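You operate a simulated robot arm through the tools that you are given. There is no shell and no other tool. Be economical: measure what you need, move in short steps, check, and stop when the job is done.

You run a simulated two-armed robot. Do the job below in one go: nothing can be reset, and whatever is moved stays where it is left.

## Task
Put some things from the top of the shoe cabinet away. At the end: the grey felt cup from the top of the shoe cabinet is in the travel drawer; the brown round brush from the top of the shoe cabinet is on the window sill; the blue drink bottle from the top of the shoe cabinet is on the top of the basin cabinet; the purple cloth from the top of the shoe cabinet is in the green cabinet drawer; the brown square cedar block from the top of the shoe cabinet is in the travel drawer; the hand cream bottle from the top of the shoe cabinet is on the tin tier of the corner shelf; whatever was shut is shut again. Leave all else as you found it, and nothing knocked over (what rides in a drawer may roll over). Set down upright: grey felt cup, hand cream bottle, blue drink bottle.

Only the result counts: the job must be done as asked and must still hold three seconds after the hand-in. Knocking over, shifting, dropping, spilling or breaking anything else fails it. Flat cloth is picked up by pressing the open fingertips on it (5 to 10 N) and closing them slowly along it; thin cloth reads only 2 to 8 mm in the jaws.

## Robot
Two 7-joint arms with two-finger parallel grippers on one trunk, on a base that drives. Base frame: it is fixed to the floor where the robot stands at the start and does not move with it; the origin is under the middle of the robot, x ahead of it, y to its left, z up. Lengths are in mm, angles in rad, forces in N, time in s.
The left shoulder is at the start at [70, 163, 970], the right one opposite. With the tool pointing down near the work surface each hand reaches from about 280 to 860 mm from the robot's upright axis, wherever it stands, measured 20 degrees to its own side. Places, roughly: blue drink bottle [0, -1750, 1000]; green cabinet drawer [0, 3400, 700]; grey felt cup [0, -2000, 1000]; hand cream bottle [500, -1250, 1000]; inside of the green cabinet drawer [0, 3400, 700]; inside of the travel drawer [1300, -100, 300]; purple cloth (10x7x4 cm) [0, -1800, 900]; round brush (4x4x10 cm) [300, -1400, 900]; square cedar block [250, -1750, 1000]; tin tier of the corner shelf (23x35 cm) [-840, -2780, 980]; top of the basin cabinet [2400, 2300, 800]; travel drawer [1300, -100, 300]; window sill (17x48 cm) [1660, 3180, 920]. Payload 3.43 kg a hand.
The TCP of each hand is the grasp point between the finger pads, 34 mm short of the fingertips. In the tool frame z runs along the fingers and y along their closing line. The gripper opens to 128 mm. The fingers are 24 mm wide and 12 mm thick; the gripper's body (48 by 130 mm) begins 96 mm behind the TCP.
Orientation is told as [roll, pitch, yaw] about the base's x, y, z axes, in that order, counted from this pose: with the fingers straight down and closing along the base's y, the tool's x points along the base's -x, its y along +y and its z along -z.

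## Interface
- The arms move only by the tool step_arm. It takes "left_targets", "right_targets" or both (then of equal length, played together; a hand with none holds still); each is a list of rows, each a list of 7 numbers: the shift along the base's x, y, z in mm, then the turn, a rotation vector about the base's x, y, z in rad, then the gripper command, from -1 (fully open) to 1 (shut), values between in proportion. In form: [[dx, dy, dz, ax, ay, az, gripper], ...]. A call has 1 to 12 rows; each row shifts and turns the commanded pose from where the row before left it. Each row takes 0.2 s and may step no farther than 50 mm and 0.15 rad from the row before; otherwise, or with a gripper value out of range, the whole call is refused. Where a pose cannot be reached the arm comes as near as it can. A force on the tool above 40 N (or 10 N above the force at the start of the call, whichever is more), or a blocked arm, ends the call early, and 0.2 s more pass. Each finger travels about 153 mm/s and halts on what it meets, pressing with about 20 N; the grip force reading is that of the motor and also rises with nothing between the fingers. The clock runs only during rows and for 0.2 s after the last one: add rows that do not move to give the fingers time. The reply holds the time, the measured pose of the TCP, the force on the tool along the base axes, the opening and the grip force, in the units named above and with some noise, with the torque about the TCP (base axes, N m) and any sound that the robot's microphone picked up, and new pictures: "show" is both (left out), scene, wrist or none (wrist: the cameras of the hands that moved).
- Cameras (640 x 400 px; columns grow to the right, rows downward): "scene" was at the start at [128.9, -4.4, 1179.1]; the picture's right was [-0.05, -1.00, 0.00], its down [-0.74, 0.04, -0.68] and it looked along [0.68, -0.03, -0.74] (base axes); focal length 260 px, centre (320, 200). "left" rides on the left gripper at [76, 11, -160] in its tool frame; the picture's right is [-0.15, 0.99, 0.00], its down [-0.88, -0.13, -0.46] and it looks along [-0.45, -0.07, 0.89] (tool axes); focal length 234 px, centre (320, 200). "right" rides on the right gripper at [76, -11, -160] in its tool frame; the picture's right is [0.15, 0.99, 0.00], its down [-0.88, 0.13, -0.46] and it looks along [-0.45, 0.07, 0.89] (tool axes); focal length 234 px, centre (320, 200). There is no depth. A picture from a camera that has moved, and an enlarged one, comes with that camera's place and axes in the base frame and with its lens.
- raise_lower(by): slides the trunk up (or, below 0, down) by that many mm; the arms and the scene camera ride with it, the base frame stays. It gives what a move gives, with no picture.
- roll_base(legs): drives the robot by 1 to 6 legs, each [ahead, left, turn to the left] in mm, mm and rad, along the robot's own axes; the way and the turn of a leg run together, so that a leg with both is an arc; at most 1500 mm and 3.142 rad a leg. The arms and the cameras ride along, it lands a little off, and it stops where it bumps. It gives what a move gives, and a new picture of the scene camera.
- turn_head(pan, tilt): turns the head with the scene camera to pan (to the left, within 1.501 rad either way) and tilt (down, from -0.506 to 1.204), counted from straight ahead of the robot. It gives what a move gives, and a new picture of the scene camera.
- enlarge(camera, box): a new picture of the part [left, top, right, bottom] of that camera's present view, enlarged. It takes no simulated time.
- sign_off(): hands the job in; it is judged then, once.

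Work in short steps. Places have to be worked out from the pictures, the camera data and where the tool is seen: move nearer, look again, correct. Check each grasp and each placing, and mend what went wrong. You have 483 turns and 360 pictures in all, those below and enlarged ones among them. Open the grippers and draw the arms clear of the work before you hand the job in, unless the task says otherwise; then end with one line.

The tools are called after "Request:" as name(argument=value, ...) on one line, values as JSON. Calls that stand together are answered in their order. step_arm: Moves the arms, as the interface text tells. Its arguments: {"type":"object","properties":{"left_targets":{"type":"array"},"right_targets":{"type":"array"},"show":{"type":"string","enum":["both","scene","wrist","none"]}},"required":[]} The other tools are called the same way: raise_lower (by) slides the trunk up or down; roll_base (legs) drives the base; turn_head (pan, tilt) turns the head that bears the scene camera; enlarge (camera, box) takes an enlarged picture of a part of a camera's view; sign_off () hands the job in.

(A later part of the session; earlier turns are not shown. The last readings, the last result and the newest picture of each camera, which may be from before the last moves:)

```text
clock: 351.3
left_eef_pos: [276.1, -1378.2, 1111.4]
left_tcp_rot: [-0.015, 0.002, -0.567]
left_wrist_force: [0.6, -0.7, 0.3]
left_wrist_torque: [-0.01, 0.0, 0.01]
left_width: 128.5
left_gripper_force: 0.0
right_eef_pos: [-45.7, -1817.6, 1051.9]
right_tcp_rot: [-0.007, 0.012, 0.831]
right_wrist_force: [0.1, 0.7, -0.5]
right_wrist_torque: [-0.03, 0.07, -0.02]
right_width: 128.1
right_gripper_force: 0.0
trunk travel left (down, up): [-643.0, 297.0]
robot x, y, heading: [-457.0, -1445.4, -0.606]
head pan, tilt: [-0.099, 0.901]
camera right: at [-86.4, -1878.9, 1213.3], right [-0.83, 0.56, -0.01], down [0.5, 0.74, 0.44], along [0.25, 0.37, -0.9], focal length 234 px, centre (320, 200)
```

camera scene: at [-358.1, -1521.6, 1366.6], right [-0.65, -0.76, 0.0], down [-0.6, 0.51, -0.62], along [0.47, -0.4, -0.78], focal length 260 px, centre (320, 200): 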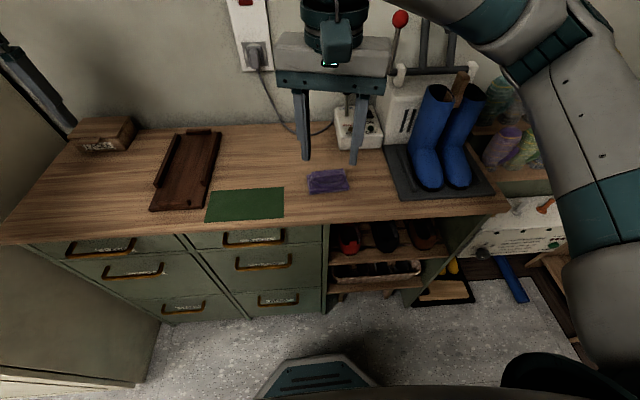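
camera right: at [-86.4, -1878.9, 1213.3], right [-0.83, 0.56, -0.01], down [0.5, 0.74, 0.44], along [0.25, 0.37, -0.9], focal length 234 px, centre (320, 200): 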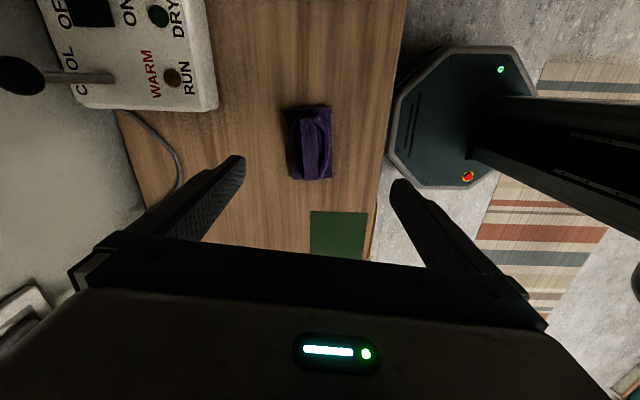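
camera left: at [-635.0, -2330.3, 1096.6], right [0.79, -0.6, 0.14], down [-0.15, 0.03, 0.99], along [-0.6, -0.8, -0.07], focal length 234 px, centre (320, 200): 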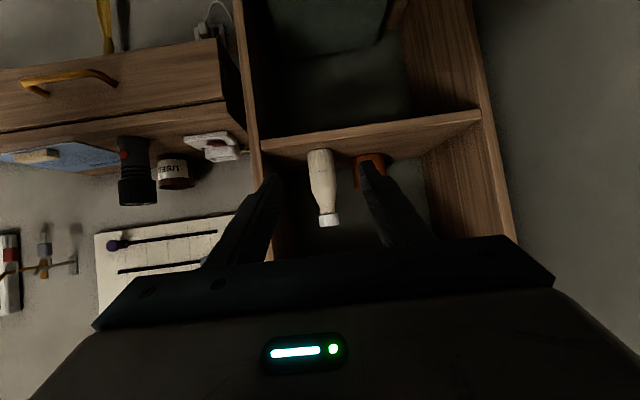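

The cloth lies at about (-34,-1823). I correct position and yaw, and lower to 40 mm above.

Request:
step_arm(right_targets=[[11, -6, -20, 0, 0, 0.13, -1], [0, 0, -40, 0, 0, 0, -1], [0, 0, -40, 0, 0, 0, -1], [0, 0, 0, 0, 0, 0, -1]], show="wrist")

```text
clock: 352.3
left_eef_pos: [276.1, -1376.9, 1111.2]
left_tcp_rot: [-0.014, 0.002, -0.567]
left_wrist_force: [-0.2, -0.1, -0.8]
left_wrist_torque: [0.04, 0.02, 0.0]
left_width: 127.8
left_gripper_force: 0.0
right_eef_pos: [-32.9, -1820.8, 953.2]
right_tcp_rot: [-0.008, 0.013, 0.959]
right_wrist_force: [-0.3, 1.0, -0.2]
right_wrist_torque: [0.0, 0.02, -0.02]
right_width: 128.0
right_gripper_force: 0.1
trunk travel left (down, up): [-643.0, 297.0]
robot x, y, heading: [-456.9, -1442.3, -0.607]
head pan, tilt: [-0.099, 0.901]
camera right: at [-66.5, -1887.8, 1114.5], right [-0.89, 0.45, -0.01], down [0.4, 0.8, 0.44], along [0.2, 0.39, -0.9], focal length 234 px, centre (320, 200)
```

right: 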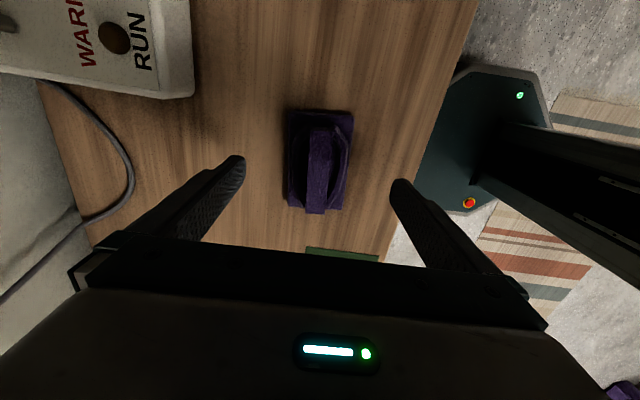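

Centred. I lower to the table level and close slowly.

Request:
step_arm(right_targets=[[0, 0, -20, 0, 0, 0, -1], [0, 0, -10, 0, 0, 0, -1], [0, 0, -4, 0, 0, 0, -1], [0, 0, 0, 0, 0, 0, -0.6], [0, 0, 0, 0, 0, 0, -0.3], [0, 0, 0, 0, 0, 0, 0], [0, 0, 0, 0, 0, 0, 0.4], [0, 0, 0, 0, 0, 0, 1], [0, 0, 0, 0, 0, 0, 1], [0, 0, 0, 0, 0, 0, 1]], show="wrist")

```text
clock: 354.5
left_eef_pos: [275.8, -1378.0, 1112.7]
left_tcp_rot: [-0.012, 0.001, -0.567]
left_wrist_force: [0.2, -0.2, -0.1]
left_wrist_torque: [0.02, 0.01, -0.01]
left_width: 128.0
left_gripper_force: 0.0
right_eef_pos: [-34.2, -1819.8, 918.2]
right_tcp_rot: [-0.006, 0.013, 0.959]
right_wrist_force: [0.5, -0.4, 0.1]
right_wrist_torque: [-0.03, -0.03, -0.01]
right_width: 61.7
right_gripper_force: 20.1
trunk travel left (down, up): [-643.0, 297.0]
robot x, y, heading: [-458.5, -1445.8, -0.605]
head pan, tilt: [-0.099, 0.901]
camera right: at [-67.1, -1888.3, 1079.3], right [-0.89, 0.45, -0.01], down [0.4, 0.8, 0.44], along [0.2, 0.39, -0.9], focal length 234 px, centre (320, 200)
```

right: 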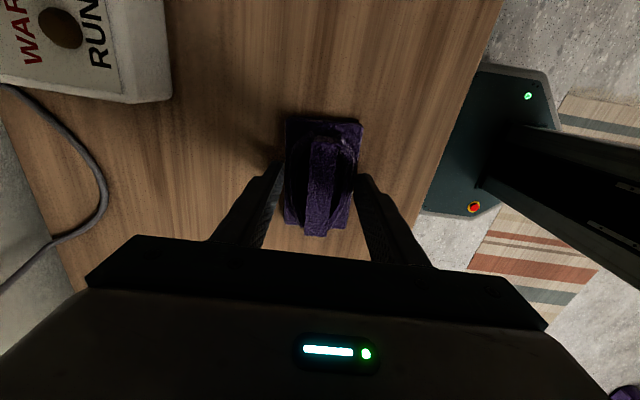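

Gripped at 62 mm. I lift slowly and check.

Request:
step_arm(right_targets=[[0, 0, 20, 0, 0, 0, 1], [0, 0, 30, 0, 0, 0, 1], [0, 0, 40, 0, 0, 0, 1], [0, 0, 40, 0, 0, 0, 1], [0, 0, 40, 0, 0, 0, 1], [0, 0, 30, 0, 0, 0, 1]])

```text
clock: 355.9
left_eef_pos: [274.1, -1376.8, 1112.9]
left_tcp_rot: [-0.015, 0.001, -0.566]
left_wrist_force: [-0.7, -0.9, 0.4]
left_wrist_torque: [0.0, 0.01, 0.01]
left_width: 127.9
left_gripper_force: 0.1
right_eef_pos: [-32.7, -1816.5, 1117.4]
right_tcp_rot: [-0.007, 0.012, 0.958]
right_wrist_force: [0.4, -0.2, -0.2]
right_wrist_torque: [-0.01, -0.03, -0.01]
right_width: 61.8
right_gripper_force: 19.9
trunk travel left (down, up): [-643.0, 297.0]
robot x, y, heading: [-459.0, -1445.5, -0.605]
head pan, tilt: [-0.099, 0.901]
camera scene: at [-358.3, -1521.2, 1366.5], right [-0.65, -0.76, 0.0], down [-0.6, 0.51, -0.62], along [0.47, -0.4, -0.78], focal length 260 px, centre (320, 200)
camera right: at [-67.0, -1884.3, 1279.4], right [-0.89, 0.45, 0.0], down [0.4, 0.8, 0.44], along [0.2, 0.39, -0.9], focal length 234 px, centre (320, 200)
```

scene: 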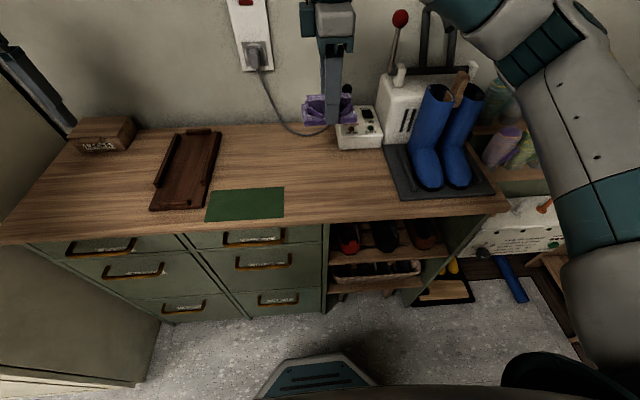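
right: 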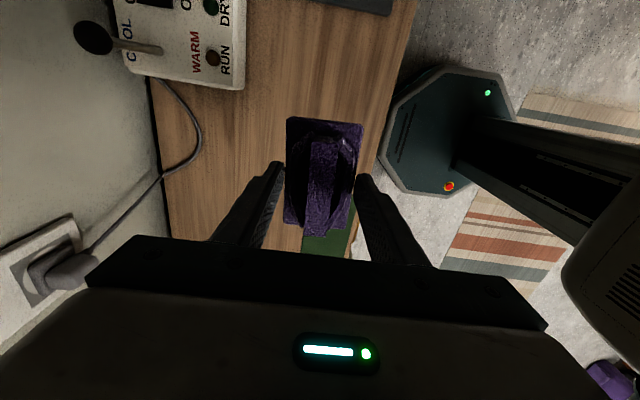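

Cloth held firmly, the top undisturbed. I drive back and strafe left through the room toward the green cabinet.

Request:
roll_base(legs=[[-1000, 0, 0], [0, 1400, 0], [0, 1400, 0]])

Request:
turn_head(pan=1.4, tilt=0.4)

```text
clock: 374.2
left_eef_pos: [1007.6, 1533.1, 1111.8]
left_tcp_rot: [-0.014, 0.002, -0.542]
left_wrist_force: [-1.2, 0.3, -1.1]
left_wrist_torque: [0.0, -0.01, 0.01]
left_width: 128.0
left_gripper_force: 0.1
right_eef_pos: [710.4, 1085.9, 1116.1]
right_tcp_rot: [-0.007, 0.012, 0.984]
right_wrist_force: [-0.4, 1.1, -0.3]
right_wrist_torque: [-0.04, 0.02, 0.0]
right_width: 61.3
right_gripper_force: 20.0
trunk travel left (down, up): [-643.0, 297.0]
robot x, y, heading: [282.9, 1444.8, -0.575]
head pan, tilt: [-0.099, 0.901]
camera scene: at [378.2, 1372.9, 1366.5], right [-0.63, -0.78, 0.0], down [-0.61, 0.49, -0.62], along [0.48, -0.39, -0.78], focal length 260 px, centre (320, 200)
```

scene: 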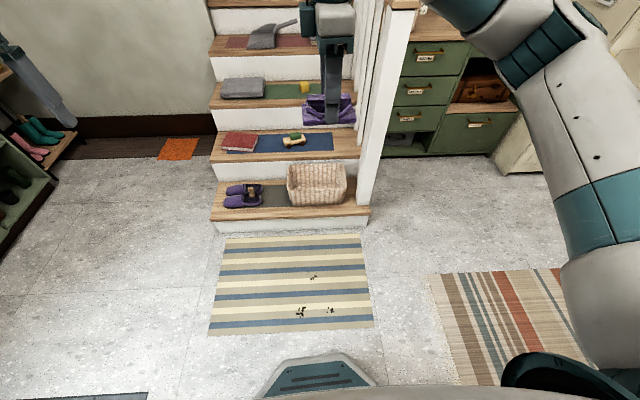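

```text
clock: 375.8
left_eef_pos: [1006.6, 1534.0, 1112.2]
left_tcp_rot: [-0.014, 0.003, -0.541]
left_wrist_force: [0.8, -0.1, 0.1]
left_wrist_torque: [-0.01, 0.02, 0.02]
left_width: 127.8
left_gripper_force: 0.0
right_eef_pos: [709.4, 1085.0, 1117.1]
right_tcp_rot: [-0.007, 0.011, 0.985]
right_wrist_force: [0.7, -0.5, 0.3]
right_wrist_torque: [0.03, -0.01, -0.04]
right_width: 61.0
right_gripper_force: 20.0
trunk travel left (down, up): [-643.0, 297.0]
robot x, y, heading: [278.6, 1446.3, -0.577]
head pan, tilt: [1.4, 0.4]
camera scene: at [382.3, 1488.0, 1409.5], right [0.73, -0.68, 0.0], down [-0.27, -0.29, -0.92], along [0.63, 0.68, -0.39], focal length 260 px, centre (320, 200)
```

scene: 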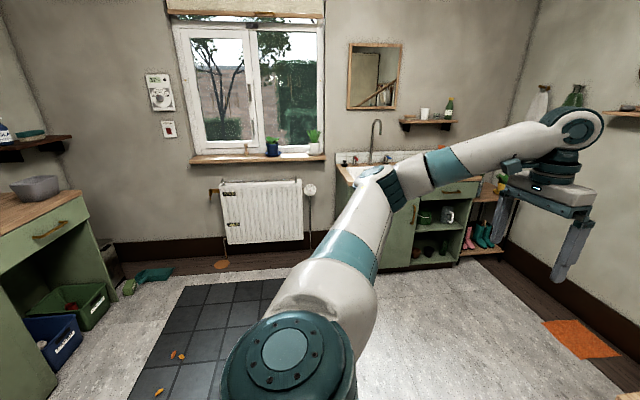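

The green cabinet's drawer handle is near (152,3424). I turn around to face that wall here where there is room, then strafe toward it.

Request:
roll_base(legs=[[0, 0, 3.112], [0, -1300, 0]])

Request:
turn_head(pan=-0.3, tilt=0.5)

```text
clock: 389.6
left_eef_pos: [301.9, 2451.7, 1111.5]
left_tcp_rot: [-0.014, 0.003, 2.56]
left_wrist_force: [-0.4, 0.1, 0.3]
left_wrist_torque: [0.02, 0.01, -0.01]
left_width: 127.8
left_gripper_force: 0.0
right_eef_pos: [615.6, 2887.7, 1117.3]
right_tcp_rot: [-0.007, 0.012, -2.194]
right_wrist_force: [-0.2, 0.2, -0.6]
right_wrist_torque: [0.03, 0.03, -0.03]
right_width: 61.0
right_gripper_force: 20.2
trunk travel left (down, up): [-643.0, 297.0]
robot x, y, heading: [1034.4, 2509.6, 2.525]
head pan, tilt: [1.4, 0.4]
camera scene: at [926.5, 2472.5, 1409.5], right [-0.71, 0.71, 0.0], down [0.28, 0.27, -0.92], along [-0.65, -0.65, -0.39], focal length 260 px, centre (320, 200)
```

scene: 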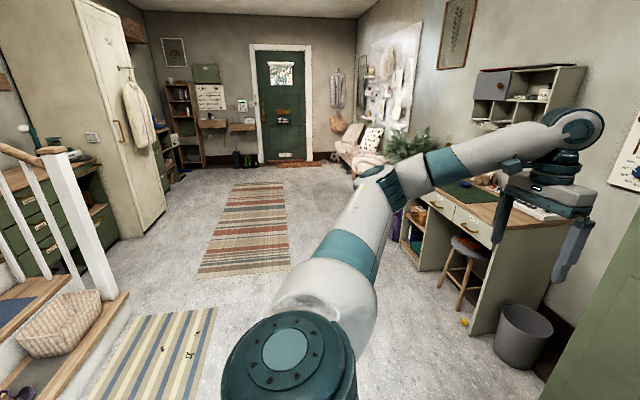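

```text
clock: 391.3
left_eef_pos: [301.5, 2451.6, 1111.2]
left_tcp_rot: [-0.014, 0.001, 2.559]
left_wrist_force: [-0.5, 0.1, -0.6]
left_wrist_torque: [-0.01, 0.04, 0.01]
left_width: 128.1
left_gripper_force: 0.0
right_eef_pos: [616.3, 2888.6, 1118.7]
right_tcp_rot: [-0.006, 0.014, -2.197]
right_wrist_force: [0.2, -0.3, -0.1]
right_wrist_torque: [0.0, -0.01, 0.01]
right_width: 61.0
right_gripper_force: 19.9
trunk travel left (down, up): [-643.0, 297.0]
robot x, y, heading: [1032.0, 2508.3, 2.527]
head pan, tilt: [-0.3, 0.499]
camera scene: at [936.6, 2610.0, 1400.4], right [0.79, 0.61, 0.0], down [0.29, -0.38, -0.88], along [-0.53, 0.7, -0.48], focal length 260 px, centre (320, 200)
```

scene: 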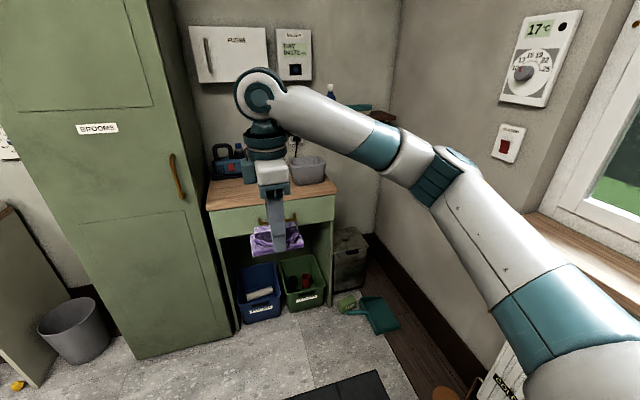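

Cabinet front is at n≈-1790, drawer centre l≈2800, z≈650–800. I shift right past the leaves and then ahead.

Request:
roll_base(legs=[[0, -285, 0.008], [250, 0, 0]])

Request:
turn_head(pan=0.1, tilt=0.6)

```text
clock: 394.8
left_eef_pos: [253.0, 2823.5, 1112.1]
left_tcp_rot: [-0.014, 0.001, 2.568]
left_wrist_force: [-0.2, -0.2, 0.4]
left_wrist_torque: [0.01, 0.02, 0.0]
left_width: 127.8
left_gripper_force: 0.1
right_eef_pos: [564.4, 3260.8, 1117.4]
right_tcp_rot: [-0.007, 0.013, -2.19]
right_wrist_force: [-0.3, 0.3, -0.9]
right_wrist_torque: [-0.02, -0.01, 0.02]
right_width: 61.1
right_gripper_force: 20.0
trunk travel left (down, up): [-643.0, 297.0]
robot x, y, heading: [985.5, 2884.4, 2.532]
head pan, tilt: [-0.3, 0.499]
camera scene: at [887.3, 2985.2, 1400.5], right [0.79, 0.61, 0.0], down [0.29, -0.38, -0.88], along [-0.54, 0.69, -0.48], focal length 260 px, centre (320, 200)
```

scene: 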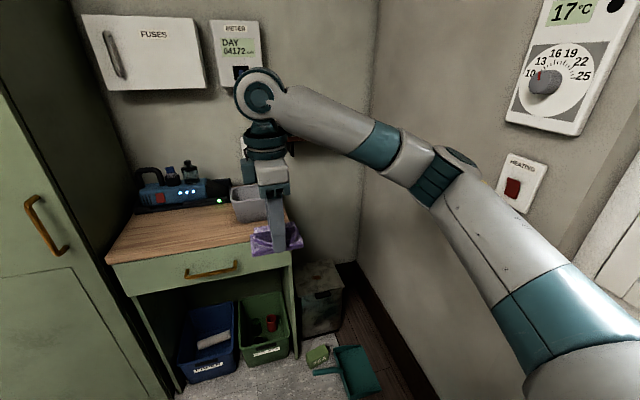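

```text
clock: 395.6
left_eef_pos: [253.0, 2822.8, 1112.6]
left_tcp_rot: [-0.014, 0.001, 2.567]
left_wrist_force: [0.1, 0.0, 0.5]
left_wrist_torque: [0.01, -0.02, -0.02]
left_width: 128.2
left_gripper_force: 0.0
right_eef_pos: [564.9, 3262.5, 1118.5]
right_tcp_rot: [-0.008, 0.012, -2.189]
right_wrist_force: [-0.5, -0.5, 0.5]
right_wrist_torque: [0.01, -0.01, 0.03]
right_width: 61.0
right_gripper_force: 19.9
trunk travel left (down, up): [-643.0, 297.0]
robot x, y, heading: [984.6, 2884.0, 2.534]
head pan, tilt: [0.099, 0.6]
camera scene: at [866.3, 2956.5, 1391.4], right [0.49, 0.87, 0.0], down [0.49, -0.28, -0.83], along [-0.72, 0.4, -0.56], focal length 260 px, centre (320, 200)
```

scene: 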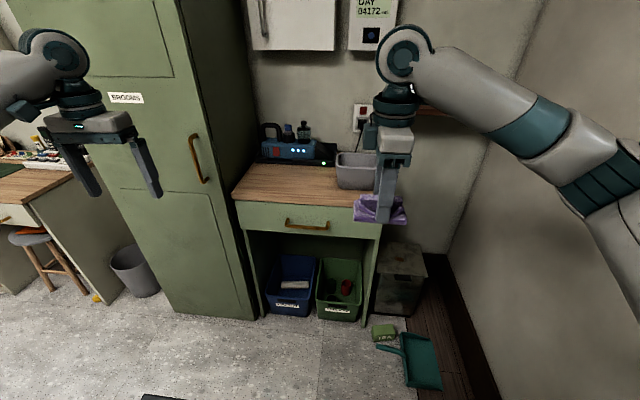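

Handle fix: about (151,3297,730). I lower the trunk 100, move 140 ahead, then turn the left hand -90° while moving in line with the handle.

Request:
raise_lower(by=-100)

Request:
roll_base(legs=[[140, 0, 0]])

Request:
step_arm(left_targets=[[17, 24, -8, 0, 0, -0.143, -1], [17, 24, -8, 0, 0, -0.143, -1], [17, 24, -8, 0, 0, -0.143, -1], [17, 24, -8, 0, 0, -0.143, -1], [17, 24, -8, 0, 0, -0.143, -1], [17, 24, -8, 0, 0, -0.143, -1], [17, 24, -8, 0, 0, -0.143, -1], [17, 24, -8, 0, 0, -0.143, -1], [17, 24, -8, 0, 0, -0.143, -1], [17, 24, -8, 0, 0, -0.143, -1], [17, 24, -8, 0, 0, -0.143, -1]], show="scene")

```text
clock: 396.9
left_eef_pos: [253.5, 2823.0, 1012.6]
left_tcp_rot: [-0.013, 0.001, 2.568]
left_wrist_force: [-0.1, 0.3, -0.5]
left_wrist_torque: [-0.02, 0.01, 0.02]
left_width: 128.2
left_gripper_force: 0.1
right_eef_pos: [564.9, 3260.3, 1018.3]
right_tcp_rot: [-0.007, 0.013, -2.189]
right_wrist_force: [-0.5, -0.4, -0.1]
right_wrist_torque: [-0.01, 0.02, 0.0]
right_width: 60.9
right_gripper_force: 19.5
trunk travel left (down, up): [-543.0, 397.0]
robot x, y, heading: [985.7, 2879.8, 2.53]
head pan, tilt: [0.099, 0.6]
```

```text
clock: 398.3
left_eef_pos: [138.8, 2904.1, 1012.0]
left_tcp_rot: [-0.014, 0.002, 2.566]
left_wrist_force: [-0.7, 0.0, 0.4]
left_wrist_torque: [-0.01, -0.01, -0.03]
left_width: 128.0
left_gripper_force: 0.1
right_eef_pos: [451.1, 3342.1, 1016.7]
right_tcp_rot: [-0.008, 0.012, -2.193]
right_wrist_force: [0.0, -0.5, -0.5]
right_wrist_torque: [-0.01, -0.04, 0.01]
right_width: 61.1
right_gripper_force: 20.4
trunk travel left (down, up): [-543.0, 397.0]
robot x, y, heading: [870.7, 2966.0, 2.53]
head pan, tilt: [0.099, 0.6]
camera scene: at [751.7, 3036.9, 1291.3], right [0.49, 0.87, 0.0], down [0.49, -0.28, -0.82], along [-0.72, 0.4, -0.57], focal length 260 px, centre (320, 200)
```

scene: 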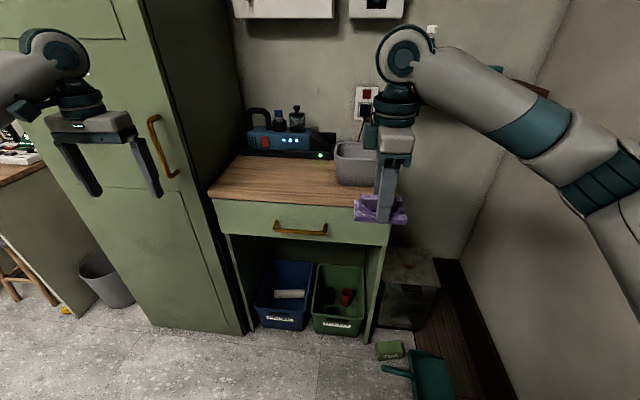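

```text
clock: 400.7
left_eef_pos: [326.3, 3169.0, 924.8]
left_tcp_rot: [-0.014, 0.002, 0.991]
left_wrist_force: [-0.2, 0.2, 0.0]
left_wrist_torque: [-0.04, 0.02, -0.03]
left_width: 128.0
left_gripper_force: 0.1
right_eef_pos: [451.6, 3343.1, 1016.4]
right_tcp_rot: [-0.007, 0.013, -2.191]
right_wrist_force: [-0.1, 0.5, -0.6]
right_wrist_torque: [-0.04, 0.02, 0.02]
right_width: 61.1
right_gripper_force: 19.9
trunk travel left (down, up): [-543.0, 397.0]
robot x, y, heading: [873.3, 2965.9, 2.535]
head pan, tilt: [0.099, 0.6]
camera scene: at [752.4, 3037.7, 1291.3], right [0.49, 0.87, 0.0], down [0.49, -0.28, -0.82], along [-0.72, 0.4, -0.57], focal length 260 px, centre (320, 200)
```

scene: 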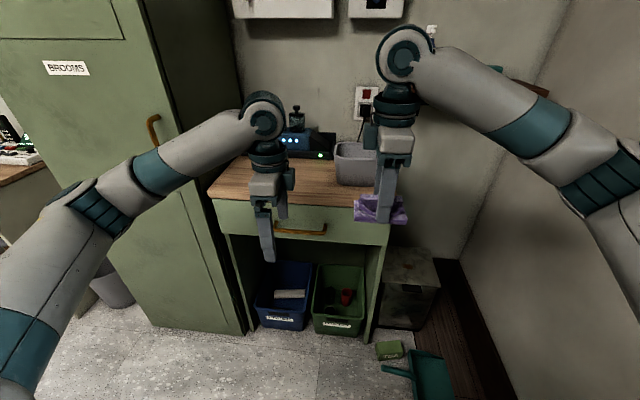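

The hand is in line (l≈2785). I tilt it up 1.0 rad to point at the cabinet while lowering to ~800.

Request:
step_arm(left_targets=[[0, 0, -18, 0.0815, 0.117, 0, -1], [0, 0, -18, 0.0815, 0.117, 0, -1], [0, 0, -18, 0.0815, 0.117, 0, -1], [0, 0, -18, 0.0815, 0.117, 0, -1], [0, 0, -18, 0.0815, 0.117, 0, -1], [0, 0, -18, 0.0815, 0.117, 0, -1], [0, 0, -18, 0.0815, 0.117, 0, -1], [0, 0, 0, 0, 0, 0, -1]])

```text
clock: 402.5
left_eef_pos: [325.3, 3167.8, 795.6]
left_tcp_rot: [0.984, -0.026, 0.978]
left_wrist_force: [-0.6, 0.5, 0.1]
left_wrist_torque: [0.01, -0.01, 0.01]
left_width: 127.8
left_gripper_force: 0.0
right_eef_pos: [452.2, 3342.8, 1017.6]
right_tcp_rot: [-0.008, 0.013, -2.192]
right_wrist_force: [0.2, -0.2, 0.3]
right_wrist_torque: [-0.03, -0.02, 0.01]
right_width: 61.0
right_gripper_force: 19.9
trunk travel left (down, up): [-543.0, 397.0]
robot x, y, heading: [872.9, 2964.5, 2.531]
head pan, tilt: [0.099, 0.6]
camera scene: at [752.4, 3036.9, 1291.3], right [0.49, 0.87, 0.0], down [0.49, -0.28, -0.82], along [-0.72, 0.4, -0.57], focal length 260 px, centre (320, 200)
camera left: at [387.1, 3032.1, 893.3], right [-0.38, 0.41, 0.83], down [0.86, 0.48, 0.17], along [-0.33, 0.78, -0.54], focal length 234 px, centre (320, 200)
```

scene: 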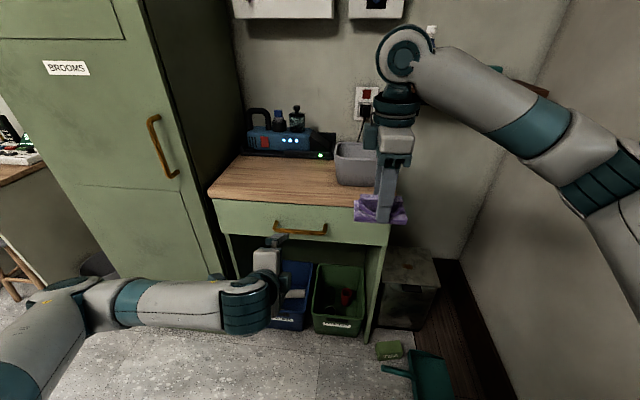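
left: 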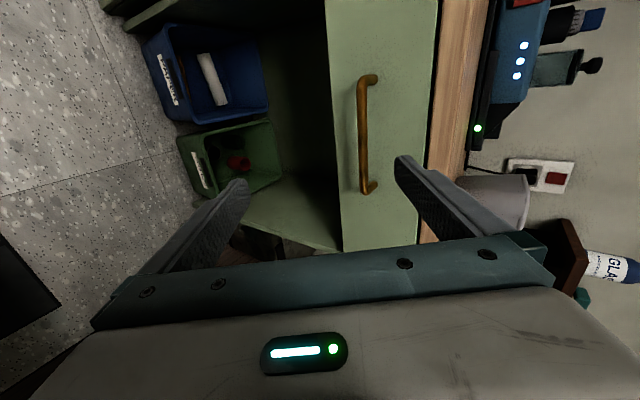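

The handle is well in view at (151,3296,735). I advance to 90 mm short of it, narrowing the fingers.

Request:
step_arm(left_targets=[[-37, 29, -4, 0, 0, 0, -0.3], [-37, 29, -4, 0, 0, 0, 0.2], [-37, 28, -3, 0, 0, 0, 0.2], [0, 0, 0, 0, 0, 0, 0.2]], show="wrist")

```text
clock: 403.5
left_eef_pos: [211.5, 3253.5, 786.5]
left_tcp_rot: [0.985, -0.024, 0.979]
left_wrist_force: [-0.1, -0.6, 0.1]
left_wrist_torque: [-0.02, 0.02, 0.01]
left_width: 51.2
left_gripper_force: 0.1
right_eef_pos: [451.1, 3341.6, 1017.8]
right_tcp_rot: [-0.008, 0.011, -2.19]
right_wrist_force: [0.1, -0.1, -0.7]
right_wrist_torque: [0.01, -0.02, 0.04]
right_width: 61.0
right_gripper_force: 19.9
trunk travel left (down, up): [-543.0, 397.0]
robot x, y, heading: [872.9, 2964.8, 2.531]
head pan, tilt: [0.099, 0.6]
camera left: at [273.0, 3117.1, 883.5], right [-0.38, 0.41, 0.83], down [0.86, 0.48, 0.17], along [-0.33, 0.78, -0.54], focal length 234 px, centre (320, 200)
```

left: 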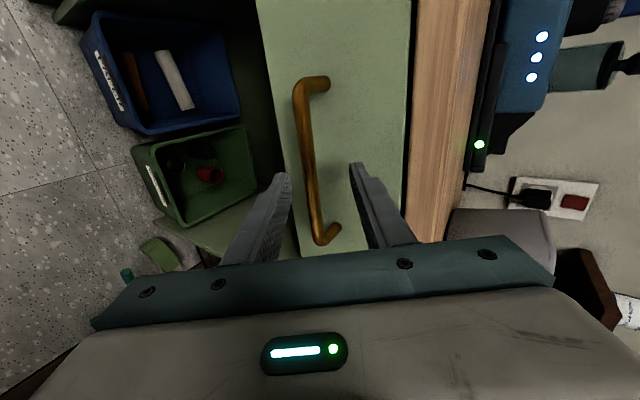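

I shift down ~9 mm and advance so the bar sits between the fingers.

Request:
step_arm(left_targets=[[3, -3, -8, 0, 0, 0, 0.2], [-14, 9.5, -11, 0, 0, 0, 0.2], [-14, 9.5, -11, 0, 0, 0, 0.2], [-14, 9.5, -11, 0, 0, 0, 0.2], [0, 0, 0, 0, 0, 0, 0.2]], show="wrist")

```text
clock: 404.4
left_eef_pos: [186.4, 3270.0, 760.2]
left_tcp_rot: [0.991, -0.029, 0.979]
left_wrist_force: [13.5, -13.6, 9.9]
left_wrist_torque: [0.5, 0.45, 0.0]
left_width: 49.7
left_gripper_force: 0.2
right_eef_pos: [451.5, 3341.0, 1018.1]
right_tcp_rot: [-0.008, 0.014, -2.191]
right_wrist_force: [-1.6, 0.5, -0.2]
right_wrist_torque: [-0.05, -0.05, 0.0]
right_width: 60.7
right_gripper_force: 20.4
trunk travel left (down, up): [-543.0, 397.0]
robot x, y, heading: [872.2, 2960.9, 2.53]
head pan, tilt: [0.099, 0.6]
stopped in row 4 (left hand): the force on the tool passed its limit (the readings are from after the stop); the commanded pose is now the measured one
camera left: at [249.4, 3133.5, 855.5], right [-0.38, 0.4, 0.83], down [0.86, 0.47, 0.17], along [-0.33, 0.78, -0.53], focal length 234 px, centre (320, 200)
```

left: 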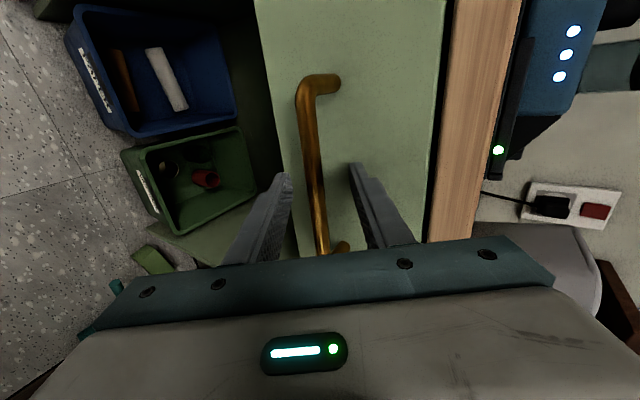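

The upper fingertip touches the drawer front, so the bar is at the pads. I ease back 5 mm and close.

Request:
step_arm(left_targets=[[4, -3, 0, 0, 0, 0, 0.2], [0, 0, 0, 0, 0, 0, 0.5], [0, 0, 0, 0, 0, 0, 1], [0, 0, 0, 0, 0, 0, 1], [0, 0, 0, 0, 0, 0, 1]], show="wrist")

```text
clock: 405.6
left_eef_pos: [189.3, 3267.4, 757.7]
left_tcp_rot: [0.987, -0.026, 0.979]
left_wrist_force: [-0.3, 1.1, 2.7]
left_wrist_torque: [-0.69, 0.57, -0.71]
left_width: 14.5
left_gripper_force: 45.1
right_eef_pos: [452.3, 3342.7, 1016.6]
right_tcp_rot: [-0.006, 0.012, -2.189]
right_wrist_force: [0.0, 0.7, -0.2]
right_wrist_torque: [-0.01, -0.02, 0.01]
right_width: 61.3
right_gripper_force: 20.2
trunk travel left (down, up): [-543.0, 397.0]
robot x, y, heading: [871.7, 2963.2, 2.532]
head pan, tilt: [0.099, 0.6]
camera left: at [252.0, 3131.5, 854.0], right [-0.38, 0.41, 0.83], down [0.86, 0.48, 0.17], along [-0.33, 0.78, -0.53], focal length 234 px, centre (320, 200)
```

left: 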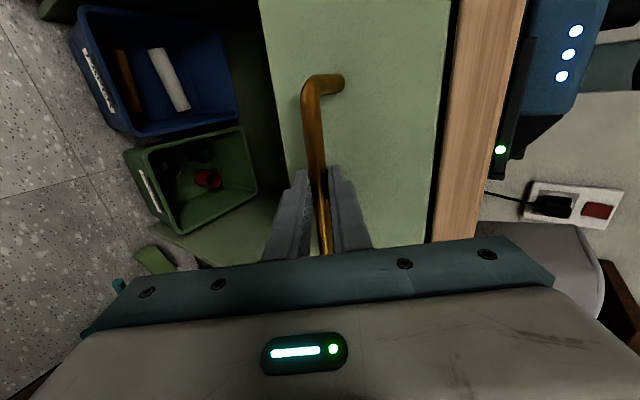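

The bar is gripped. I pull by driving straight back.

Request:
roll_base(legs=[[-120, 0, 0]])

Request:
roll_base(legs=[[-110, 0, 0]])

```text
clock: 406.8
left_eef_pos: [282.7, 3199.9, 757.9]
left_tcp_rot: [0.988, -0.026, 0.981]
left_wrist_force: [-10.6, -12.8, 2.2]
left_wrist_torque: [-1.15, 1.05, 0.48]
left_width: 14.3
left_gripper_force: 44.9
right_eef_pos: [544.2, 3274.6, 1019.1]
right_tcp_rot: [-0.007, 0.015, -2.195]
right_wrist_force: [0.3, -0.2, -0.7]
right_wrist_torque: [0.04, 0.02, -0.01]
right_width: 61.0
right_gripper_force: 20.2
trunk travel left (down, up): [-543.0, 397.0]
robot x, y, heading: [963.6, 2900.9, 2.529]
head pan, tilt: [0.099, 0.6]
camera scene: at [846.0, 2968.7, 1291.5], right [0.49, 0.87, 0.0], down [0.49, -0.28, -0.83], along [-0.72, 0.41, -0.56], focal length 260 px, centre (320, 200)
```

scene: 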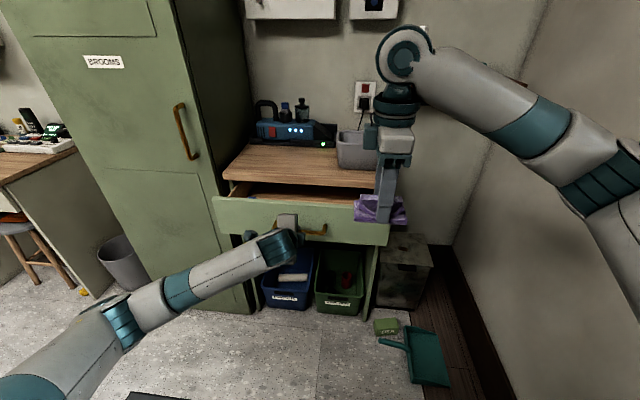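

```text
clock: 408.0
left_eef_pos: [370.8, 3136.8, 758.3]
left_tcp_rot: [0.988, -0.024, 0.986]
left_wrist_force: [-7.7, -7.9, 3.7]
left_wrist_torque: [-0.91, 0.92, 0.0]
left_width: 14.3
left_gripper_force: 45.0
right_eef_pos: [635.3, 3213.1, 1018.2]
right_tcp_rot: [-0.007, 0.014, -2.192]
right_wrist_force: [0.5, 0.2, -0.8]
right_wrist_torque: [0.01, 0.02, 0.01]
right_width: 61.0
right_gripper_force: 20.3
trunk travel left (down, up): [-543.0, 397.0]
robot x, y, heading: [1052.8, 2836.8, 2.528]
head pan, tilt: [0.099, 0.6]
camera scene: at [935.1, 2906.7, 1291.5], right [0.49, 0.87, 0.0], down [0.49, -0.28, -0.83], along [-0.72, 0.41, -0.56], focal length 260 px, centre (320, 200)
```

scene: 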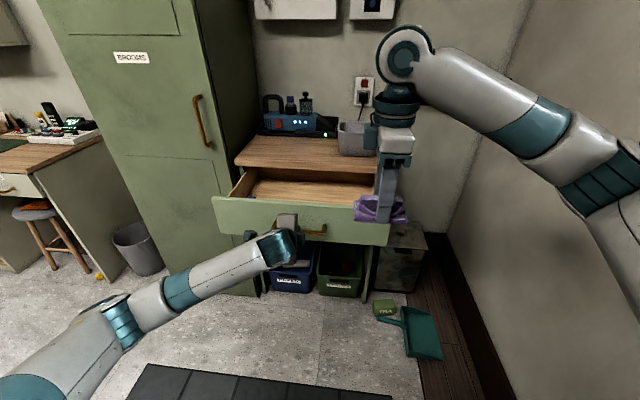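

Opened ~225 mm. I release the handle and withdraw the left hand.

Request:
step_arm(left_targets=[[0, 0, 0, 0, 0, 0, 0.4], [0, 0, 0, 0, 0, 0, 0.3], [11, -7.5, 8.8, 0, 0, 0, 0.25], [14, -9.3, 11, 0, 0, 0, 0.2], [14, -9.3, 11, 0, 0, 0, 0.2], [30, -20, 10, 0, 0, 0, 0.2], [35, -24, 0, 0, 0, 0, 0.2], [20, -40, 0, 0, 0, 0, 0.2], [-5, -45, 0, 0, 0, 0, 0.2]], show="scene")

```text
clock: 410.0
left_eef_pos: [489.6, 2982.4, 798.8]
left_tcp_rot: [0.989, -0.024, 0.985]
left_wrist_force: [0.1, -0.3, 0.4]
left_wrist_torque: [0.03, -0.01, -0.02]
left_width: 51.3
left_gripper_force: 0.1
right_eef_pos: [634.7, 3213.4, 1018.0]
right_tcp_rot: [-0.007, 0.013, -2.193]
right_wrist_force: [-0.2, 0.4, -1.0]
right_wrist_torque: [0.02, 0.01, 0.04]
right_width: 61.1
right_gripper_force: 19.6
trunk travel left (down, up): [-543.0, 397.0]
robot x, y, heading: [1052.0, 2837.9, 2.533]
head pan, tilt: [0.099, 0.6]
camera scene: at [934.7, 2906.9, 1291.4], right [0.49, 0.87, 0.0], down [0.49, -0.28, -0.83], along [-0.72, 0.41, -0.56], focal length 260 px, centre (320, 200)
```

scene: 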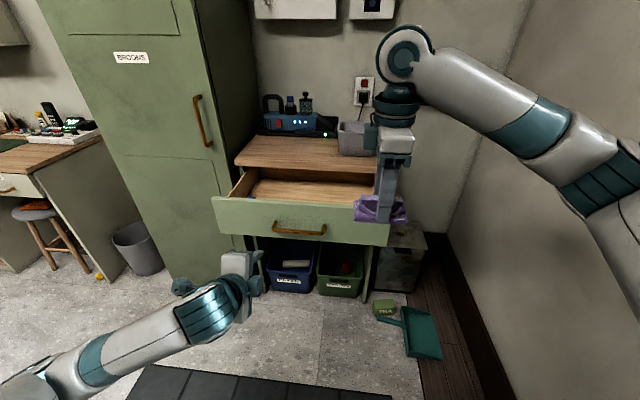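

Now I raise the left hand and move it further left so the base can go forward for placing.

Request:
step_arm(left_targets=[[-12, -20, 40, 0, 0, 0, 0.2], [-12, -20, 40, 0, 0, 0, 0.2], [-12, -20, 40, 0, 0, 0, 0.2], [-12, -20, 40, 0, 0, 0, 0.2], [-12, -20, 40, 0, 0, 0, 0.2], [0, 0, 0, 0, 0, 0, -1]], show="none")

Request:
roll_base(legs=[[230, 0, 0]])

Request:
turn_head(pan=0.0, tilt=0.8)

```text
clock: 411.4
left_eef_pos: [399.4, 2904.2, 992.2]
left_tcp_rot: [0.986, -0.023, 0.985]
left_wrist_force: [-1.2, -0.5, 0.7]
left_wrist_torque: [0.03, 0.0, 0.03]
left_width: 127.9
left_gripper_force: 0.1
left hand out of reach, approached as far as the arm can: row 1, 2, 3
right_eef_pos: [634.2, 3214.5, 1017.4]
right_tcp_rot: [-0.005, 0.012, -2.192]
right_wrist_force: [-0.5, -0.7, -0.2]
right_wrist_torque: [0.0, 0.03, 0.01]
right_width: 61.0
right_gripper_force: 19.6
trunk travel left (down, up): [-543.0, 397.0]
robot x, y, heading: [1049.1, 2835.0, 2.53]
head pan, tilt: [0.099, 0.6]
```

```text
clock: 413.1
left_eef_pos: [212.0, 3039.4, 991.8]
left_tcp_rot: [0.987, -0.023, 0.982]
left_wrist_force: [-0.7, -0.1, 0.5]
left_wrist_torque: [-0.01, 0.01, 0.0]
left_width: 127.9
left_gripper_force: 0.0
right_eef_pos: [448.2, 3347.5, 1017.7]
right_tcp_rot: [-0.006, 0.013, -2.197]
right_wrist_force: [-0.5, 0.2, -0.5]
right_wrist_torque: [0.0, -0.01, 0.0]
right_width: 61.0
right_gripper_force: 19.9
trunk travel left (down, up): [-543.0, 397.0]
robot x, y, heading: [868.3, 2970.7, 2.526]
head pan, tilt: [0.099, 0.6]
camera scene: at [747.3, 3041.0, 1291.2], right [0.49, 0.87, 0.0], down [0.49, -0.28, -0.82], along [-0.72, 0.41, -0.57], focal length 260 px, centre (320, 200)
```

scene: 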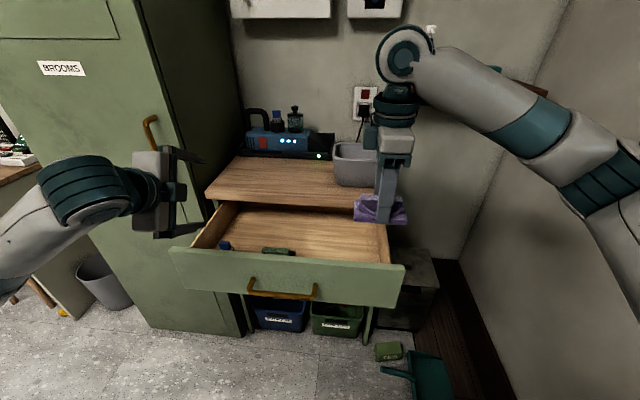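

```text
clock: 413.8
left_eef_pos: [213.3, 3039.0, 992.1]
left_tcp_rot: [0.988, -0.024, 0.983]
left_wrist_force: [-0.1, -0.1, 0.4]
left_wrist_torque: [-0.01, 0.0, 0.05]
left_width: 127.8
left_gripper_force: 0.1
right_eef_pos: [449.1, 3347.9, 1017.0]
right_tcp_rot: [-0.008, 0.012, -2.197]
right_wrist_force: [-0.5, 0.6, 0.1]
right_wrist_torque: [0.0, -0.01, 0.01]
right_width: 60.9
right_gripper_force: 20.3
trunk travel left (down, up): [-543.0, 397.0]
robot x, y, heading: [869.3, 2969.3, 2.526]
head pan, tilt: [0.0, 0.799]
camera scene: at [759.2, 3043.3, 1274.5], right [0.58, 0.82, 0.0], down [0.58, -0.41, -0.7], along [-0.57, 0.4, -0.72], focal length 260 px, centre (320, 200)
```

scene: 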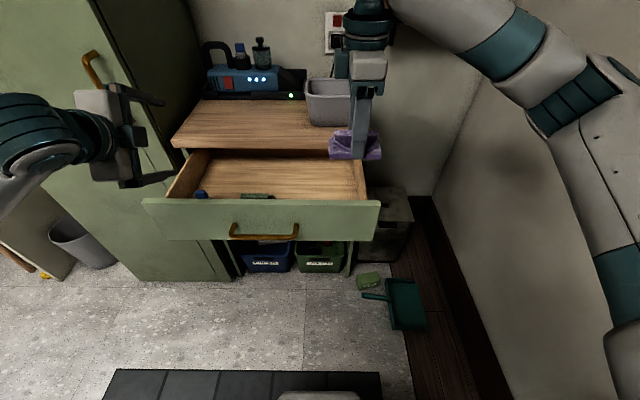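

There are small items at the front-left of the drawer; the right part is free. I move the cloth above n≈-1650, l≈2920 and lower partway.

Request:
step_arm(right_targets=[[-45, -1, 0, 0, 0, 0, 1], [-45, -1, 0, 0, 0, 0, 1], [-45, -2, 0, 0, 0, 0, 1], [0, 0, -40, 0, 0, 0, 1], [0, 0, -40, 0, 0, 0, 1], [0, 0, -40, 0, 0, 0, 1], [0, 0, 0, 0, 0, 0, 1]])

```text
clock: 415.4
left_eef_pos: [213.3, 3039.4, 992.3]
left_tcp_rot: [0.988, -0.022, 0.98]
left_wrist_force: [0.3, -1.5, 0.2]
left_wrist_torque: [-0.06, 0.05, 0.01]
left_width: 128.1
left_gripper_force: 0.0
right_eef_pos: [313.2, 3343.3, 896.5]
right_tcp_rot: [-0.007, 0.012, -2.196]
right_wrist_force: [0.5, -0.2, 0.2]
right_wrist_torque: [0.01, 0.02, 0.02]
right_width: 61.0
right_gripper_force: 19.6
trunk travel left (down, up): [-543.0, 397.0]
robot x, y, heading: [868.1, 2965.6, 2.521]
head pan, tilt: [0.0, 0.799]
camera scene: at [759.3, 3043.1, 1274.5], right [0.58, 0.82, 0.0], down [0.59, -0.41, -0.7], along [-0.57, 0.4, -0.72], focal length 260 px, centre (320, 200)
camera right: at [350.4, 3408.7, 1058.0], right [0.89, -0.46, -0.01], down [-0.41, -0.8, 0.44], along [-0.21, -0.39, -0.9], focal length 234 px, centre (320, 200)
```

scene: 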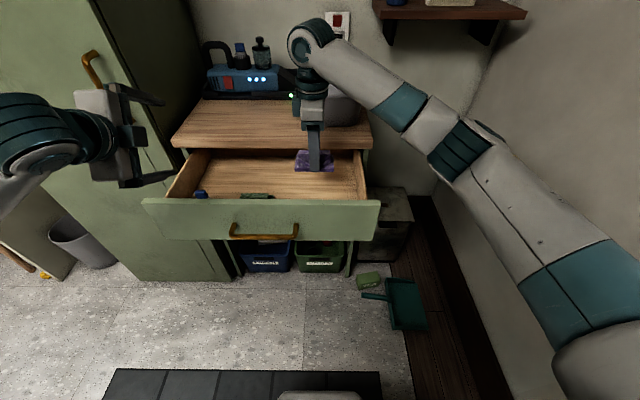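
right: 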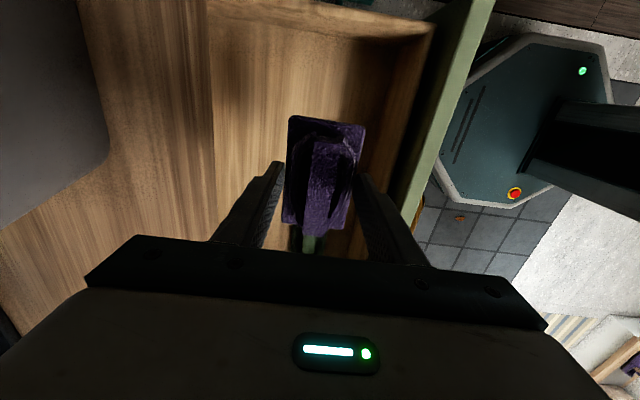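

Aligned inside the drawer. I lower down to near the floor of the drawer.

Request:
step_arm(right_targets=[[0, 0, -40, 0, 0, 0, 1], [0, 0, -40, 0, 0, 0, 1], [0, 0, -40, 0, 0, 0, 1], [0, 0, -30, 0, 0, 0, 1], [0, 0, 0, 0, 0, 0, 1]])

```text
clock: 416.6
left_eef_pos: [213.5, 3039.0, 991.6]
left_tcp_rot: [0.986, -0.021, 0.98]
left_wrist_force: [0.5, -0.1, -0.1]
left_wrist_torque: [-0.01, 0.03, 0.0]
left_width: 128.0
left_gripper_force: 0.0
right_eef_pos: [310.7, 3343.1, 748.6]
right_tcp_rot: [-0.005, 0.011, -2.194]
right_wrist_force: [0.0, -0.9, -0.3]
right_wrist_torque: [-0.01, -0.02, 0.01]
right_width: 61.0
right_gripper_force: 20.5
trunk travel left (down, up): [-543.0, 397.0]
robot x, y, heading: [870.3, 2968.7, 2.524]
head pan, tilt: [0.0, 0.799]
camera scene: at [759.0, 3043.4, 1274.5], right [0.58, 0.82, 0.0], down [0.59, -0.41, -0.7], along [-0.57, 0.4, -0.72], focal length 260 px, centre (320, 200)
camera right: at [348.3, 3407.7, 910.2], right [0.89, -0.46, -0.01], down [-0.41, -0.8, 0.44], along [-0.21, -0.39, -0.9], focal length 234 px, centre (320, 200)
```

scene: 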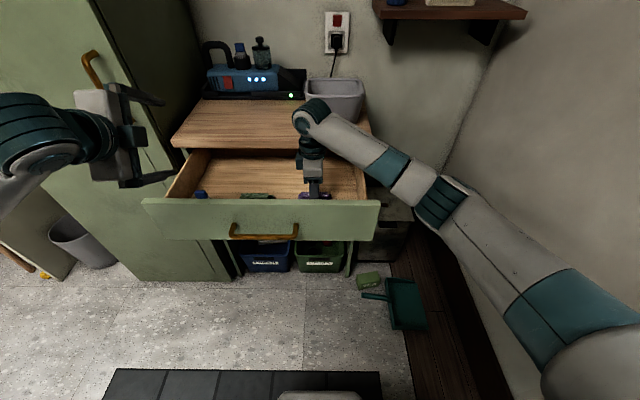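
right: 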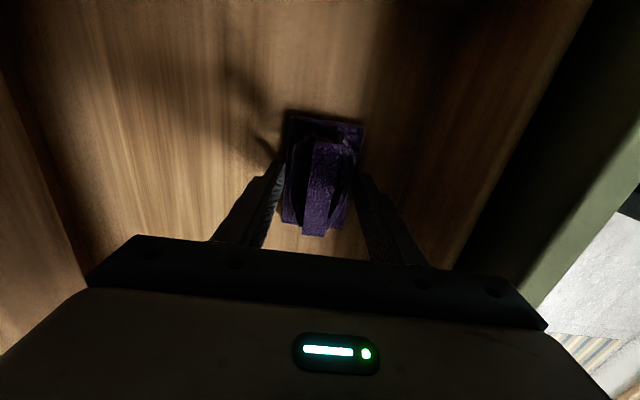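

Request:
step_arm(right_targets=[[0, 0, -10, 0, 0, 0, 1], [0, 0, -8, 0, 0, 0, 1], [0, 0, -6, 0, 0, 0, 1], [0, 0, -5, 0, 0, 0, 1], [0, 0, -5, 0, 0, 0, 1], [0, 0, -4, 0, 0, 0, 1], [0, 0, 0, 0, 0, 0, 1]], show="none")

```text
clock: 417.2
left_eef_pos: [213.6, 3039.7, 991.6]
left_tcp_rot: [0.989, -0.023, 0.98]
left_wrist_force: [-0.2, 0.8, -0.4]
left_wrist_torque: [0.02, -0.01, 0.03]
left_width: 127.8
left_gripper_force: 0.1
right_eef_pos: [311.2, 3344.2, 738.4]
right_tcp_rot: [-0.015, 0.008, -2.198]
right_wrist_force: [1.8, 3.0, 18.5]
right_wrist_torque: [-0.22, -0.69, 0.29]
right_width: 61.0
right_gripper_force: 19.8
trunk travel left (down, up): [-543.0, 397.0]
robot x, y, heading: [866.4, 2969.8, 2.528]
head pan, tilt: [0.0, 0.799]
stopped in row 3 (right hand): the force on the tool passed its limit (the readings are from after the stop); the commanded pose is now the measured one
```

Contact with the drawer floor (tips ≈ 704). I release and rise.

Request:
step_arm(right_targets=[[0, 0, 3, 0, 0, 0, 1], [0, 0, 0, 0, 0, 0, -0.1], [0, 0, 0, 0, 0, 0, -0.4], [0, 0, 0, 0, 0, 0, -0.4], [0, 0, 20, 0, 0, 0, -0.4], [0, 0, 40, 0, 0, 0, -0.4], [0, 0, 45, 0, 0, 0, -0.4], [0, 0, 45, 0, 0, 0, -0.4], [0, 0, 45, 0, 0, 0, -0.4]])

```text
clock: 419.2
left_eef_pos: [213.7, 3038.0, 992.0]
left_tcp_rot: [0.987, -0.023, 0.981]
left_wrist_force: [-0.4, -0.1, 0.5]
left_wrist_torque: [0.01, 0.04, 0.03]
left_width: 128.0
left_gripper_force: 0.0
right_eef_pos: [312.4, 3343.9, 936.5]
right_tcp_rot: [-0.012, 0.009, -2.196]
right_wrist_force: [0.4, 0.1, 0.6]
right_wrist_torque: [0.01, -0.01, 0.02]
right_width: 89.8
right_gripper_force: 0.0
trunk travel left (down, up): [-543.0, 397.0]
robot x, y, heading: [865.4, 2966.4, 2.525]
head pan, tilt: [0.0, 0.799]
camera scene: at [759.7, 3042.8, 1274.4], right [0.58, 0.82, 0.0], down [0.58, -0.41, -0.7], along [-0.57, 0.4, -0.72], focal length 260 px, centre (320, 200)
camera right: at [350.4, 3409.2, 1097.1], right [0.89, -0.46, -0.01], down [-0.41, -0.8, 0.45], along [-0.21, -0.39, -0.89], focal length 234 px, centre (320, 200)
```

scene: 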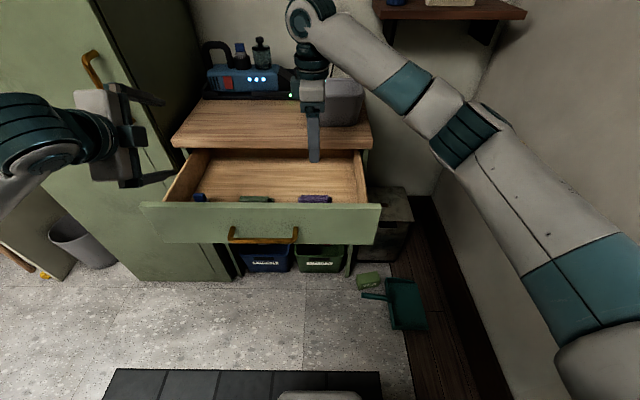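
right: 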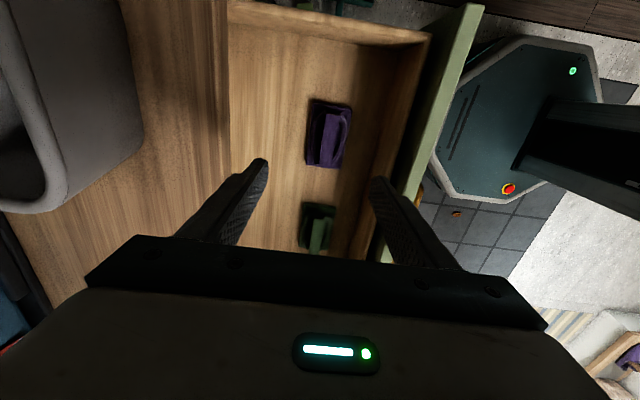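

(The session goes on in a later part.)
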